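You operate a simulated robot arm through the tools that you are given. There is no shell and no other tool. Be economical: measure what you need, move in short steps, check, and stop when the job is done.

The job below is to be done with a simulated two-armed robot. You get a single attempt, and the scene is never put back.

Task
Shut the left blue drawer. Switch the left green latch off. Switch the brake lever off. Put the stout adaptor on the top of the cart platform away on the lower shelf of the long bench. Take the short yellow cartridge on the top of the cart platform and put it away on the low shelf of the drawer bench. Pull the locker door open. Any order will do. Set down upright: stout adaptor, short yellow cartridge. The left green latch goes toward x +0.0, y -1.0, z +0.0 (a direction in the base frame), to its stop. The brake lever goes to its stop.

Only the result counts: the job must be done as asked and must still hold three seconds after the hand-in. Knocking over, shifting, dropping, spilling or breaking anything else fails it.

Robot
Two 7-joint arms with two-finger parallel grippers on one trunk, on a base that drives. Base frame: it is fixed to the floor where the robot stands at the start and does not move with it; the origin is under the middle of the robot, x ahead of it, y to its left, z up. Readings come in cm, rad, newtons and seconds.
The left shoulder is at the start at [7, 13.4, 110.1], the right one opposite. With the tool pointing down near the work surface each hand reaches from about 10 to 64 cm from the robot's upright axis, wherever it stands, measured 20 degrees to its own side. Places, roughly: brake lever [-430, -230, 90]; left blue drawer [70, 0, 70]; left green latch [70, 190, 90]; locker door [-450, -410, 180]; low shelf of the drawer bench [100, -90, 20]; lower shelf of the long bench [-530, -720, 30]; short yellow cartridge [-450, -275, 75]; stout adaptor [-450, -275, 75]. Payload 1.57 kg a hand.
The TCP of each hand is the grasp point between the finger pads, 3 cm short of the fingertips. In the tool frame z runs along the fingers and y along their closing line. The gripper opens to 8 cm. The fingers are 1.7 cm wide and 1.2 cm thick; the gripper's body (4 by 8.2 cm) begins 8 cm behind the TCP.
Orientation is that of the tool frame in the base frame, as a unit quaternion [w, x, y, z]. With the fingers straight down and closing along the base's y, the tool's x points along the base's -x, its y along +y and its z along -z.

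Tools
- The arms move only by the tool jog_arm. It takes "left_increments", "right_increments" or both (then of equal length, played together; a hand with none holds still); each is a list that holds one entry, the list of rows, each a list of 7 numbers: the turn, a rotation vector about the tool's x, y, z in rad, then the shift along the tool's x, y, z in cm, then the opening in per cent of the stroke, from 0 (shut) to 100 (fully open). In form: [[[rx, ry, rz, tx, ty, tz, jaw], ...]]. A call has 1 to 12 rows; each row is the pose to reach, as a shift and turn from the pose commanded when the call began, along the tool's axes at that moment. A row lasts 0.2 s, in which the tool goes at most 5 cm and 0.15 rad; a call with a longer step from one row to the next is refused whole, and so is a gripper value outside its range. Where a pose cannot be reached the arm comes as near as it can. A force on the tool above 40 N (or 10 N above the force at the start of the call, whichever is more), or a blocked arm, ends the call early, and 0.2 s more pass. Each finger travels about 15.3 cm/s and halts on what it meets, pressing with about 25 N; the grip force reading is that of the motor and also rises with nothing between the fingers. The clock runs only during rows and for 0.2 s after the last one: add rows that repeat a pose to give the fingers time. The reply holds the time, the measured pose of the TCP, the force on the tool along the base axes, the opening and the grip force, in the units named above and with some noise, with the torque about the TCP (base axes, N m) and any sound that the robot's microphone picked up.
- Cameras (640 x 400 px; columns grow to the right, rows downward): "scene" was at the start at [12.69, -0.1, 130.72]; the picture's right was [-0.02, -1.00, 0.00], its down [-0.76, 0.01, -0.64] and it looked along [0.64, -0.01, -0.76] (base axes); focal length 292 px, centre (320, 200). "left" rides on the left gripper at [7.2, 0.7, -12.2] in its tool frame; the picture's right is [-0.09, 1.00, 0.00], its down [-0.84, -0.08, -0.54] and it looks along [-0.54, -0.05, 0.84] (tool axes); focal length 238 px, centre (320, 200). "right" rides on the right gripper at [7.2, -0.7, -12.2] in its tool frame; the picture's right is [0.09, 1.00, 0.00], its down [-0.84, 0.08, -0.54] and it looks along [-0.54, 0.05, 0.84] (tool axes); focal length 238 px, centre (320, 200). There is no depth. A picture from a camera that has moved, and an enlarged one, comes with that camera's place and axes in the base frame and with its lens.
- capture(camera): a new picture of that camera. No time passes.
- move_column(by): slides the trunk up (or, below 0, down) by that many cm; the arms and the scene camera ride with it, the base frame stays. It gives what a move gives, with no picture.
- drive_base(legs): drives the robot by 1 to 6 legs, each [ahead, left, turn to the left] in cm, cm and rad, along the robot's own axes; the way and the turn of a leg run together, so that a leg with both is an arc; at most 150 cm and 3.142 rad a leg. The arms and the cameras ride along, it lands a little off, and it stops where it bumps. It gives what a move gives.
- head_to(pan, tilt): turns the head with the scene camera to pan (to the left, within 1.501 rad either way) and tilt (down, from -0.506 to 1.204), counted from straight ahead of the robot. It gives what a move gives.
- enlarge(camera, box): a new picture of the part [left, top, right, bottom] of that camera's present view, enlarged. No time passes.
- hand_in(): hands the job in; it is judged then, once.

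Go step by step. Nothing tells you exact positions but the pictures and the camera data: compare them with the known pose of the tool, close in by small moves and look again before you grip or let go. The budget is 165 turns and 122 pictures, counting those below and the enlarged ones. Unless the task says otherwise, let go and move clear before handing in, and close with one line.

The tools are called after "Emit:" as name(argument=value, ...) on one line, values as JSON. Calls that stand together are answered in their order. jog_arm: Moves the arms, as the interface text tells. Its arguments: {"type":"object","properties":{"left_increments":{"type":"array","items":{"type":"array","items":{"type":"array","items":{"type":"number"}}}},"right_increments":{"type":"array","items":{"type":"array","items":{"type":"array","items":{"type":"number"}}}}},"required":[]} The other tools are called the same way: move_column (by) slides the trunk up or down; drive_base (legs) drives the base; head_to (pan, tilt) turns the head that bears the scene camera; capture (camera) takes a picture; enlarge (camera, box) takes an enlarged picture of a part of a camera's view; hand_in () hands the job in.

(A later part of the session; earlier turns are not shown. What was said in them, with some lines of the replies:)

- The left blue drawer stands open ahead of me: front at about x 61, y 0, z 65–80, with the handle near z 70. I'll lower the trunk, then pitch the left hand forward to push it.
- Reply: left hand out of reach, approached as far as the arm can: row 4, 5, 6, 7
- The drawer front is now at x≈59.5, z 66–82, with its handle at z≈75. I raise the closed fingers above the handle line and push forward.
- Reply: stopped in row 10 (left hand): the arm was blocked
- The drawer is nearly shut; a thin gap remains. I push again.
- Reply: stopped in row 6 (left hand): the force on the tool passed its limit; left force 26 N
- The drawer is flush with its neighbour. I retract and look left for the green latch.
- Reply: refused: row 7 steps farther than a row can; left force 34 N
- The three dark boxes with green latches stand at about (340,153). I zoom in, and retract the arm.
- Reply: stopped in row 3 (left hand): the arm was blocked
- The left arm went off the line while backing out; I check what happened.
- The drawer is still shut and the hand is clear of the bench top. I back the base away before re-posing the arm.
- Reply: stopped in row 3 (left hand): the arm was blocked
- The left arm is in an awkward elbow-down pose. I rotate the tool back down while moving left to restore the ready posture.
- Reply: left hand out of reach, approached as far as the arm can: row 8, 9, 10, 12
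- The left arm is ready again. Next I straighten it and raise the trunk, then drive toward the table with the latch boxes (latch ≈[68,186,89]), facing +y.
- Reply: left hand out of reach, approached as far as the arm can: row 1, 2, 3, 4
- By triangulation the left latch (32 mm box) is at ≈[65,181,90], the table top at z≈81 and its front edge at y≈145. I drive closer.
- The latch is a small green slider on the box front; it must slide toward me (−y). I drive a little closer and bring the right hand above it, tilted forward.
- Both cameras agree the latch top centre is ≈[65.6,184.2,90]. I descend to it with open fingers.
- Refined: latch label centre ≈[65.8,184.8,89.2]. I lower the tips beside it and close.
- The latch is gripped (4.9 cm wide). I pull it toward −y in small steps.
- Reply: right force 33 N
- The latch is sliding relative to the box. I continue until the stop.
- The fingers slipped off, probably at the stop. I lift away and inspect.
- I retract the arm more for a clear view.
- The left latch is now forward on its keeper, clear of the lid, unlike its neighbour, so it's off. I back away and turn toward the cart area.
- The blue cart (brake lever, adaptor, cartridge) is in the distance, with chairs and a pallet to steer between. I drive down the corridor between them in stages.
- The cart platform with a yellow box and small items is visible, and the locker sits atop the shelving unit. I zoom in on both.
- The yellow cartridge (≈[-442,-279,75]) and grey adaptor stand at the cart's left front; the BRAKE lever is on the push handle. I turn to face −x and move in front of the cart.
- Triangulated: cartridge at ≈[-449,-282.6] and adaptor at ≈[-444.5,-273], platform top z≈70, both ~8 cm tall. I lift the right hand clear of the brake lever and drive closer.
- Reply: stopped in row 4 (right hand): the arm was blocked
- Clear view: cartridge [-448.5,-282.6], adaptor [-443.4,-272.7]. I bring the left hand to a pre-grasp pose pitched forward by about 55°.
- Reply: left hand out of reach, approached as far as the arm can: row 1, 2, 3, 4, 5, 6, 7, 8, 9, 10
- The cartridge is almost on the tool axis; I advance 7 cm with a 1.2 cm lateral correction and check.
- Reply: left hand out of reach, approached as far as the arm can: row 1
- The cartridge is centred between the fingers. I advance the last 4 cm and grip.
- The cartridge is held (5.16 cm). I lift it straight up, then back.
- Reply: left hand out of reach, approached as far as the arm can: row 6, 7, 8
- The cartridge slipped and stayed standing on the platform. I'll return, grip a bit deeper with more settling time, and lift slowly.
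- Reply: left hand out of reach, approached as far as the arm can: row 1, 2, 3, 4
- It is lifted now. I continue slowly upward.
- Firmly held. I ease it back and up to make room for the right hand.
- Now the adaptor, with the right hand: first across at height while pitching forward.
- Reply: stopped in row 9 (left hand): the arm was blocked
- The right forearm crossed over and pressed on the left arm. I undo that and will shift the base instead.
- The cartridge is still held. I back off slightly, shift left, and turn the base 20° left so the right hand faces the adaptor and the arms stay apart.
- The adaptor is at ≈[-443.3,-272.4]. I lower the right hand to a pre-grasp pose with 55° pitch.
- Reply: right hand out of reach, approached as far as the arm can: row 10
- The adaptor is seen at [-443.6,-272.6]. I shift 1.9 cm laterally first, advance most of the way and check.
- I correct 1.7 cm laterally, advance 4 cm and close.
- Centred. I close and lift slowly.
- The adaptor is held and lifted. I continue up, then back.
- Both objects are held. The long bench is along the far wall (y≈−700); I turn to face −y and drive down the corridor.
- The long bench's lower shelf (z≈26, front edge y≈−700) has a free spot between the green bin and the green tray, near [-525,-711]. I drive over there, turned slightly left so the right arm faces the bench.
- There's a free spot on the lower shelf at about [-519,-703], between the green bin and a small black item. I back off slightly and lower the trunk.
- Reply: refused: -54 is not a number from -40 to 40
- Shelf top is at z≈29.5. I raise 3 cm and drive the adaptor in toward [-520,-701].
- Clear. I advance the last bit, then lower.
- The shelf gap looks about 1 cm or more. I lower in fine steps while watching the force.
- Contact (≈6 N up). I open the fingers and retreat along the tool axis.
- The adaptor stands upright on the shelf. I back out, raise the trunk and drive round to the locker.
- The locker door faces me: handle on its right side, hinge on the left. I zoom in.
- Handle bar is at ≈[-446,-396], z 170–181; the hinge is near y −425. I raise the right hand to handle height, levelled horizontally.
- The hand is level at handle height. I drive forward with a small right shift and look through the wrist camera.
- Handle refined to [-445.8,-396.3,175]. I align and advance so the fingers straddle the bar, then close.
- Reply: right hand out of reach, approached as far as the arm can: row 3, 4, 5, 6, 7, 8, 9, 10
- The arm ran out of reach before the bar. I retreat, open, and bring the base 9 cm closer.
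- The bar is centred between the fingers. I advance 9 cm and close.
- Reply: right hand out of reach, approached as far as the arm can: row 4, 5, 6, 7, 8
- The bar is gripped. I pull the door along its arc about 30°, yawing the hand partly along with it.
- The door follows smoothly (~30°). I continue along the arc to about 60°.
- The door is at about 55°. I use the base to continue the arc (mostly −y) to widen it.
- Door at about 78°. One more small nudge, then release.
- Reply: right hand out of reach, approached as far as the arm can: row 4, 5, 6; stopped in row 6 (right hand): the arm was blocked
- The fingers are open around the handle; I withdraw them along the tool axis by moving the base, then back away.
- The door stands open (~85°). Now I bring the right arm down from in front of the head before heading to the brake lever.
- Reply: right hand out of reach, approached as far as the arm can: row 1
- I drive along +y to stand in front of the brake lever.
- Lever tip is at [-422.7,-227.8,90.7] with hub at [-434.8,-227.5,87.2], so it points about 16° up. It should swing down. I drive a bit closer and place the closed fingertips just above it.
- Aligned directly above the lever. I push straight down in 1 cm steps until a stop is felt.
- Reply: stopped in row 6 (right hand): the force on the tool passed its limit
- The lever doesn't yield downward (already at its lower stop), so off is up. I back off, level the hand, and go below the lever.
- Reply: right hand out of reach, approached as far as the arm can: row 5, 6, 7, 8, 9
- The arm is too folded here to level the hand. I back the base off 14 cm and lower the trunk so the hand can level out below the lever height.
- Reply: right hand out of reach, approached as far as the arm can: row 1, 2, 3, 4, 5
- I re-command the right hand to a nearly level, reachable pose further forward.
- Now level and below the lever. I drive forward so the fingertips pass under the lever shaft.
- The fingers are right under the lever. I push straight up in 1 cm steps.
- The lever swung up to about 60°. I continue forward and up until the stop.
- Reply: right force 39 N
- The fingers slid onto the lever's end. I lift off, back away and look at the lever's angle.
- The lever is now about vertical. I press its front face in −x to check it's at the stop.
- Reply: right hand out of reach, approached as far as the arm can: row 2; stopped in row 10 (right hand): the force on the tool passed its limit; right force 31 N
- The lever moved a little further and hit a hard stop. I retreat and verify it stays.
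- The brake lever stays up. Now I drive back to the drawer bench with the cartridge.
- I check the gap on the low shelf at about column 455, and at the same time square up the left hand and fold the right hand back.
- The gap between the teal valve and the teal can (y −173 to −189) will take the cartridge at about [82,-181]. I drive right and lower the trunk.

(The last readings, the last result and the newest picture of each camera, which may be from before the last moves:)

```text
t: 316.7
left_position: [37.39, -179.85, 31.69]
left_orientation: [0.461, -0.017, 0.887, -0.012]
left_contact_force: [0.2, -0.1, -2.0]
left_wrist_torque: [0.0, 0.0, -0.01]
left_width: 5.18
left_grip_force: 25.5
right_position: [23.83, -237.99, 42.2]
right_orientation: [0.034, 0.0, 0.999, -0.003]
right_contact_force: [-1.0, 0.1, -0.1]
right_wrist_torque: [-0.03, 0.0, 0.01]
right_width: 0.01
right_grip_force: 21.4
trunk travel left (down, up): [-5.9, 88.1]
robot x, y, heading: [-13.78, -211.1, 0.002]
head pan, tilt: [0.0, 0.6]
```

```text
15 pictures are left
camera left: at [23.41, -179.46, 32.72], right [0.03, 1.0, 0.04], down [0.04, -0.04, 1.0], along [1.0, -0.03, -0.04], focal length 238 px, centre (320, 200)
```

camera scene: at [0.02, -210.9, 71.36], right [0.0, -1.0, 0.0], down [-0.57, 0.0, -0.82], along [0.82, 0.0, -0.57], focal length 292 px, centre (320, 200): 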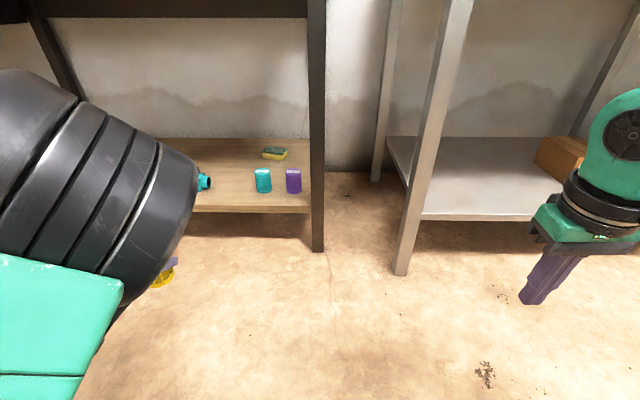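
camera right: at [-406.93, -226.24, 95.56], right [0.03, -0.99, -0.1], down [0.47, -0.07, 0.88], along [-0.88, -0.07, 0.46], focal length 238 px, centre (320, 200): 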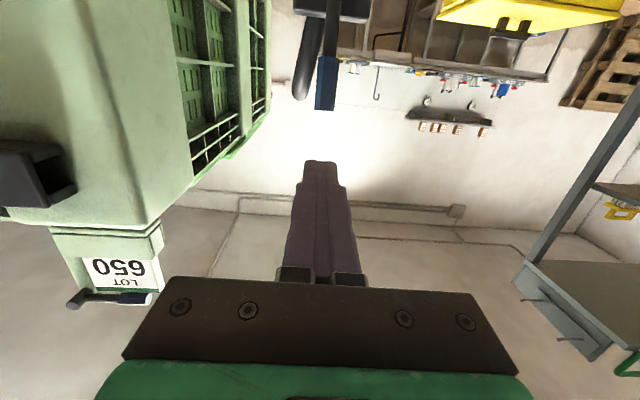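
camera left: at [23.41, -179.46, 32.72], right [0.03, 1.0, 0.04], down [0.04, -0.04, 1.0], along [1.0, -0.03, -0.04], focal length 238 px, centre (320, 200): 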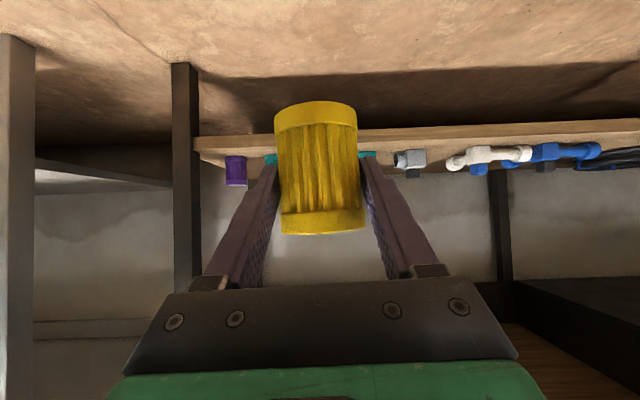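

The shelf top is at z≈16–17, front edge x≈75.7, gap centre y≈−182; a grey table leg stands near [63,-236]. I extend the left arm forward and tuck the right hand in so that the base can stay back.

Emit:
jog_arm(left_increments=[[[0, 0, 0, -0.3, -0.5, 0.4, 0], [0, 0, 0, -0.7, -1.2, 1.1, 0], [0, 0, 0, -1.2, -2.1, 1.9, 0], [0, 0, 0, -1.8, -3.1, 2.8, 0], [0, 0, 0, -2.4, -4.1, 3.7, 0], [0, 0, 0, -3, -5.1, 4.6, 0], [0, 0, 0, -3.6, -6.2, 5.5, 0], [0, 0, 0, -4.2, -7.2, 6.4, 0], [0, 0, 0, -4.8, -8.2, 7.3, 0], [0, 0, 0, -5.4, -9.2, 8.2, 0], [0, 0, 0, -5.9, -10, 9, 0], [0, 0, 0, -6.07, -10.4, 9.3, 0]]], right_increments=[[[0, 0, 0, 0, 1, 0, 0], [0, 0, 0, 0, 2, 0, 0], [0, 0, 0, 0, 3, -1, 0], [0, 0, 0, 0, 4, -1, 0], [0, 0, 0, 0, 5, -2, 0], [0, 0, 0, 0, 6, -2, 0], [0, 0, 0, 1, 7, -3, 0], [0, 0, 0, 2, 7, -3, 0], [0, 0, 0, 3, 7, -4, 0], [0, 0, 0, 4, 7, -4, 0], [0, 0, 0, 5, 7, -4, 0], [0, 0, 0, 6, 7, -4, 0]]])

Emit:
drive_base(legs=[[23, 8, 0]])

Emit:
capture(camera="left")

Emit:
capture(camera="scene")

```text
t: 319.3
left_position: [49.88, -187.52, 31.09]
left_orientation: [0.461, -0.014, 0.887, -0.012]
left_contact_force: [-0.4, 0.2, -1.9]
left_wrist_torque: [0.01, 0.04, 0.0]
left_width: 5.16
left_grip_force: 25.2
left hand out of reach, approached as far as the arm can: row 7, 8, 9, 10, 11, 12
right_position: [17.41, -230.78, 45.82]
right_orientation: [0.033, 0.0, 0.999, -0.005]
right_contact_force: [-0.1, -0.3, -0.2]
right_wrist_torque: [0.01, 0.01, 0.01]
right_width: 0.02
right_grip_force: 21.4
trunk travel left (down, up): [-5.9, 88.1]
robot x, y, heading: [-13.42, -211.07, 0.002]
head pan, tilt: [0.0, 0.6]
```

```text
t: 321.1
left_position: [73.38, -179.69, 31.03]
left_orientation: [0.462, -0.013, 0.887, -0.014]
left_contact_force: [-0.1, 0.4, -2.1]
left_wrist_torque: [0.0, 0.01, 0.01]
left_width: 5.16
left_grip_force: 24.9
right_position: [40.84, -223.06, 45.77]
right_orientation: [0.034, 0.001, 0.999, -0.003]
right_contact_force: [1.0, 0.2, 0.0]
right_wrist_torque: [-0.02, 0.0, 0.0]
right_width: 0.02
right_grip_force: 21.4
trunk travel left (down, up): [-5.9, 88.1]
robot x, y, heading: [9.9, -202.93, 0.002]
head pan, tilt: [0.0, 0.6]
```

```text
14 pictures are left
camera left: at [59.4, -179.14, 32.15], right [0.04, 1.0, 0.04], down [0.04, -0.04, 1.0], along [1.0, -0.04, -0.04], focal length 238 px, centre (320, 200)
```

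left: 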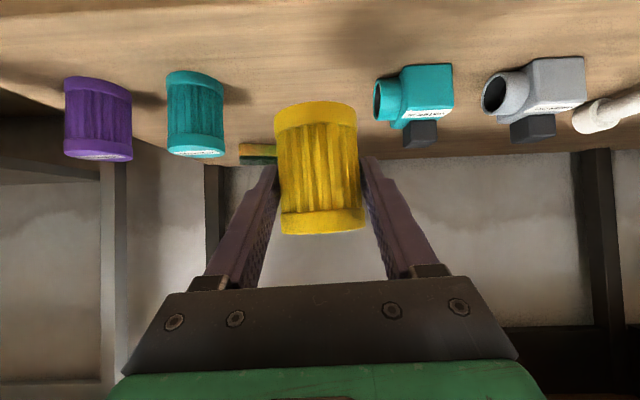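

```text
13 pictures are left
camera scene: at [23.42, -202.93, 71.36], right [0.0, -1.0, 0.0], down [-0.57, 0.0, -0.82], along [0.82, 0.0, -0.57], focal length 292 px, centre (320, 200)
```

scene: 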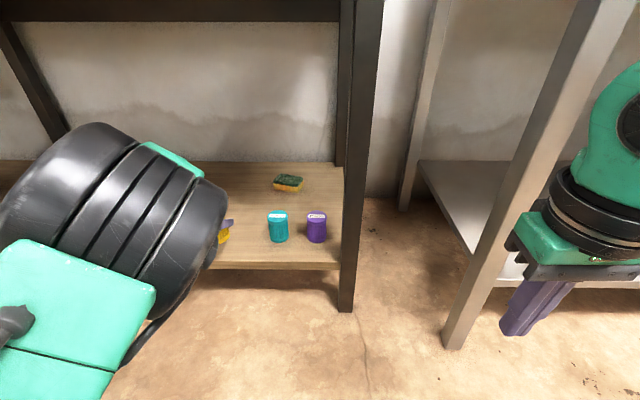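

Gap clear on both sides. I move in the final 9 cm, then lower the trunk.

Emit:
drive_base(legs=[[9, -2, 0]])

Emit:
move_column(by=-5.8)

Emit:
capture(camera="left")

```text
t: 322.2
left_position: [82.78, -181.75, 31.07]
left_orientation: [0.461, -0.014, 0.887, -0.014]
left_contact_force: [0.0, -0.8, -0.9]
left_wrist_torque: [-0.01, 0.01, -0.02]
left_width: 5.16
left_grip_force: 24.6
right_position: [50.12, -225.13, 45.76]
right_orientation: [0.034, 0.001, 0.999, -0.004]
right_contact_force: [-0.8, -0.1, 0.4]
right_wrist_torque: [0.0, -0.01, -0.01]
right_width: 0.02
right_grip_force: 21.4
trunk travel left (down, up): [-5.9, 88.1]
robot x, y, heading: [19.02, -204.71, -0.001]
head pan, tilt: [0.0, 0.6]
```

```text
t: 323.2
left_position: [82.63, -181.81, 25.44]
left_orientation: [0.461, -0.013, 0.887, -0.015]
left_contact_force: [0.3, 0.4, -0.8]
left_wrist_torque: [0.0, 0.01, -0.01]
left_width: 5.15
left_grip_force: 25.2
right_position: [50.19, -224.98, 39.78]
right_orientation: [0.035, 0.002, 0.999, -0.005]
right_contact_force: [-0.5, -0.6, -0.6]
right_wrist_torque: [-0.04, -0.04, 0.05]
right_width: 0.0
right_grip_force: 21.1
trunk travel left (down, up): [-0.1, 93.9]
robot x, y, heading: [18.67, -204.99, -0.005]
head pan, tilt: [0.0, 0.6]
```

```text
12 pictures are left
camera left: at [68.7, -181.21, 26.35], right [0.04, 1.0, 0.04], down [0.04, -0.04, 1.0], along [1.0, -0.04, -0.04], focal length 238 px, centre (320, 200)
```

left: 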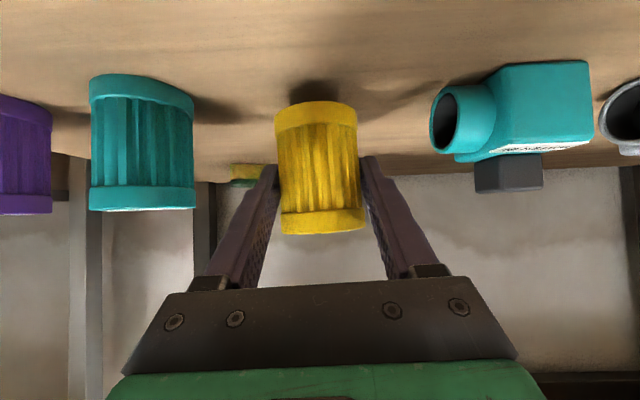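

Just above the shelf now. I lower in fine arm steps, watching the force.

Emit:
jog_arm(left_increments=[[[0, 0, 0, 0.25, 0, 0.17, 0], [0, 0, 0, 0.5, 0, 0.35, 0], [0, 0, 0, 0.82, 0, 0.57, 0], [0, 0, 0, 1.1, 0, 0.77, 0], [0, 0, 0, 1.4, 0, 0.97, 0]]])

Emit:
capture(camera="left")

```text
t: 324.4
left_position: [82.74, -181.8, 23.72]
left_orientation: [0.462, -0.014, 0.887, -0.013]
left_contact_force: [-0.5, -0.3, 3.4]
left_wrist_torque: [0.12, 0.0, 0.01]
left_width: 5.18
left_grip_force: 25.0
right_position: [50.01, -225.03, 40.05]
right_orientation: [0.035, 0.002, 0.999, -0.004]
right_contact_force: [-0.4, 0.1, -0.4]
right_wrist_torque: [0.03, -0.01, 0.02]
right_width: 0.0
right_grip_force: 21.4
trunk travel left (down, up): [-0.1, 93.9]
robot x, y, heading: [19.22, -205.19, -0.004]
head pan, tilt: [0.0, 0.6]
```

```text
11 pictures are left
camera left: at [68.7, -181.31, 24.74], right [0.04, 1.0, 0.04], down [0.03, -0.04, 1.0], along [1.0, -0.04, -0.04], focal length 238 px, centre (320, 200)
```

left: 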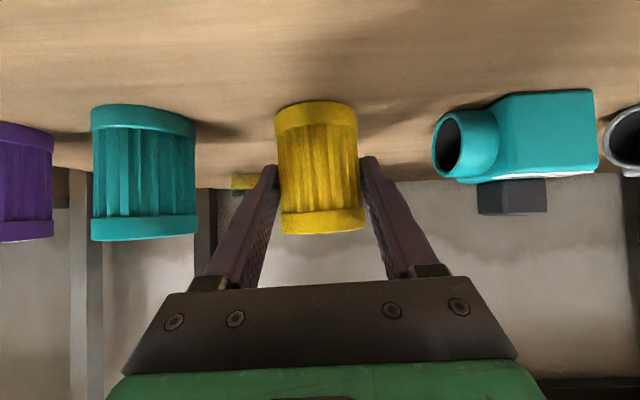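

Contact with the shelf (force turned upward). I open gently and withdraw along the tool axis.

Emit:
jog_arm(left_increments=[[[0, 0, 0, 0, 0, 0, 68], [0, 0, 0, 0, 0, 0, 76], [0, 0, 0, 0, 0, 0, 84], [0, 0, 0, 0, 0, 0, 84], [0, 0, 0, 0, 0, -1, 84], [0, 0, 0, 0, 0, -2.5, 84], [0, 0, 0, 0, 0, -4.5, 84], [0, 0, 0, 0, 0, -6.5, 84]]])

Emit:
capture(camera="left")

```text
t: 326.2
left_position: [77.69, -179.33, 26.41]
left_orientation: [0.456, -0.021, 0.889, -0.016]
left_contact_force: [0.7, 0.2, -0.3]
left_wrist_torque: [0.01, -0.01, -0.03]
left_width: 6.71
left_grip_force: 0.1
left hand out of reach, approached as far as the arm can: row 6, 7, 8
right_position: [50.16, -225.07, 39.88]
right_orientation: [0.034, 0.002, 0.999, -0.003]
right_contact_force: [-0.6, 0.5, -0.3]
right_wrist_torque: [-0.03, -0.02, 0.03]
right_width: 0.03
right_grip_force: 20.6
trunk travel left (down, up): [-0.1, 93.9]
robot x, y, heading: [18.83, -205.04, -0.002]
head pan, tilt: [0.0, 0.6]
```

```text
10 pictures are left
camera left: at [63.69, -178.77, 27.58], right [0.03, 1.0, 0.03], down [0.05, -0.03, 1.0], along [1.0, -0.03, -0.05], focal length 238 px, centre (320, 200)
```

left: 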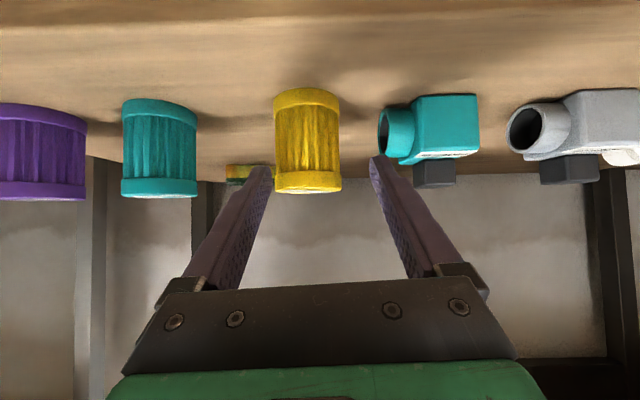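

The cartridge stands upright and is released. I drive straight back to clear it.

Emit:
drive_base(legs=[[-40, 0, 0]])

Emit:
capture(camera="scene")

Emit:
capture(camera="left")

```text
t: 328.7
left_position: [37.87, -178.97, 26.85]
left_orientation: [0.462, -0.025, 0.886, -0.016]
left_contact_force: [-0.2, 0.9, 0.2]
left_wrist_torque: [0.01, 0.03, -0.04]
left_width: 6.73
left_grip_force: 0.1
right_position: [10.18, -224.96, 39.92]
right_orientation: [0.034, 0.0, 0.999, -0.004]
right_contact_force: [-0.6, 0.7, 0.0]
right_wrist_torque: [0.0, -0.01, -0.03]
right_width: 0.01
right_grip_force: 21.1
trunk travel left (down, up): [-0.1, 93.9]
robot x, y, heading: [-21.35, -205.16, -0.003]
head pan, tilt: [0.0, 0.6]
```

```text
9 pictures are left
camera scene: at [-7.26, -204.87, 65.56], right [0.0, -1.0, 0.0], down [-0.57, 0.0, -0.82], along [0.82, 0.0, -0.57], focal length 292 px, centre (320, 200)
```

scene: 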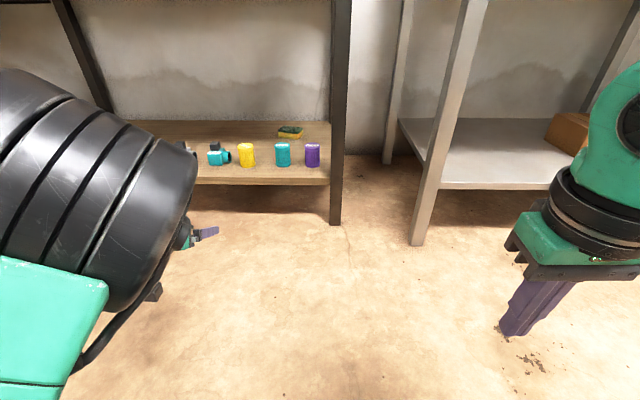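

```text
8 pictures are left
camera left: at [23.8, -178.6, 27.94], right [0.03, 1.0, 0.02], down [0.04, -0.02, 1.0], along [1.0, -0.02, -0.04], focal length 238 px, centre (320, 200)
```

left: 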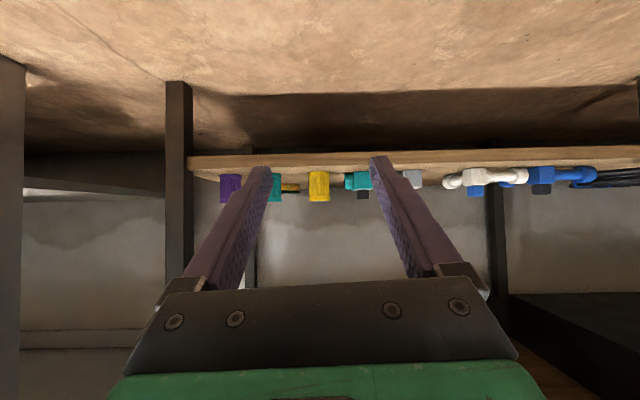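

The yellow cartridge stands upright on the low shelf and both hands are clear. All six parts are done, so I hand in.

Emit:
hand_in()

```text
The job is handed in.
```

The job is handed in with all six parts done: drawer shut, latch and brake lever off, locker door open, adaptor and cartridge set down upright on their shelves. I judged the latch to be at its stop from how it looked and from the pull force, because the fingers slipped off at the end of the pull.
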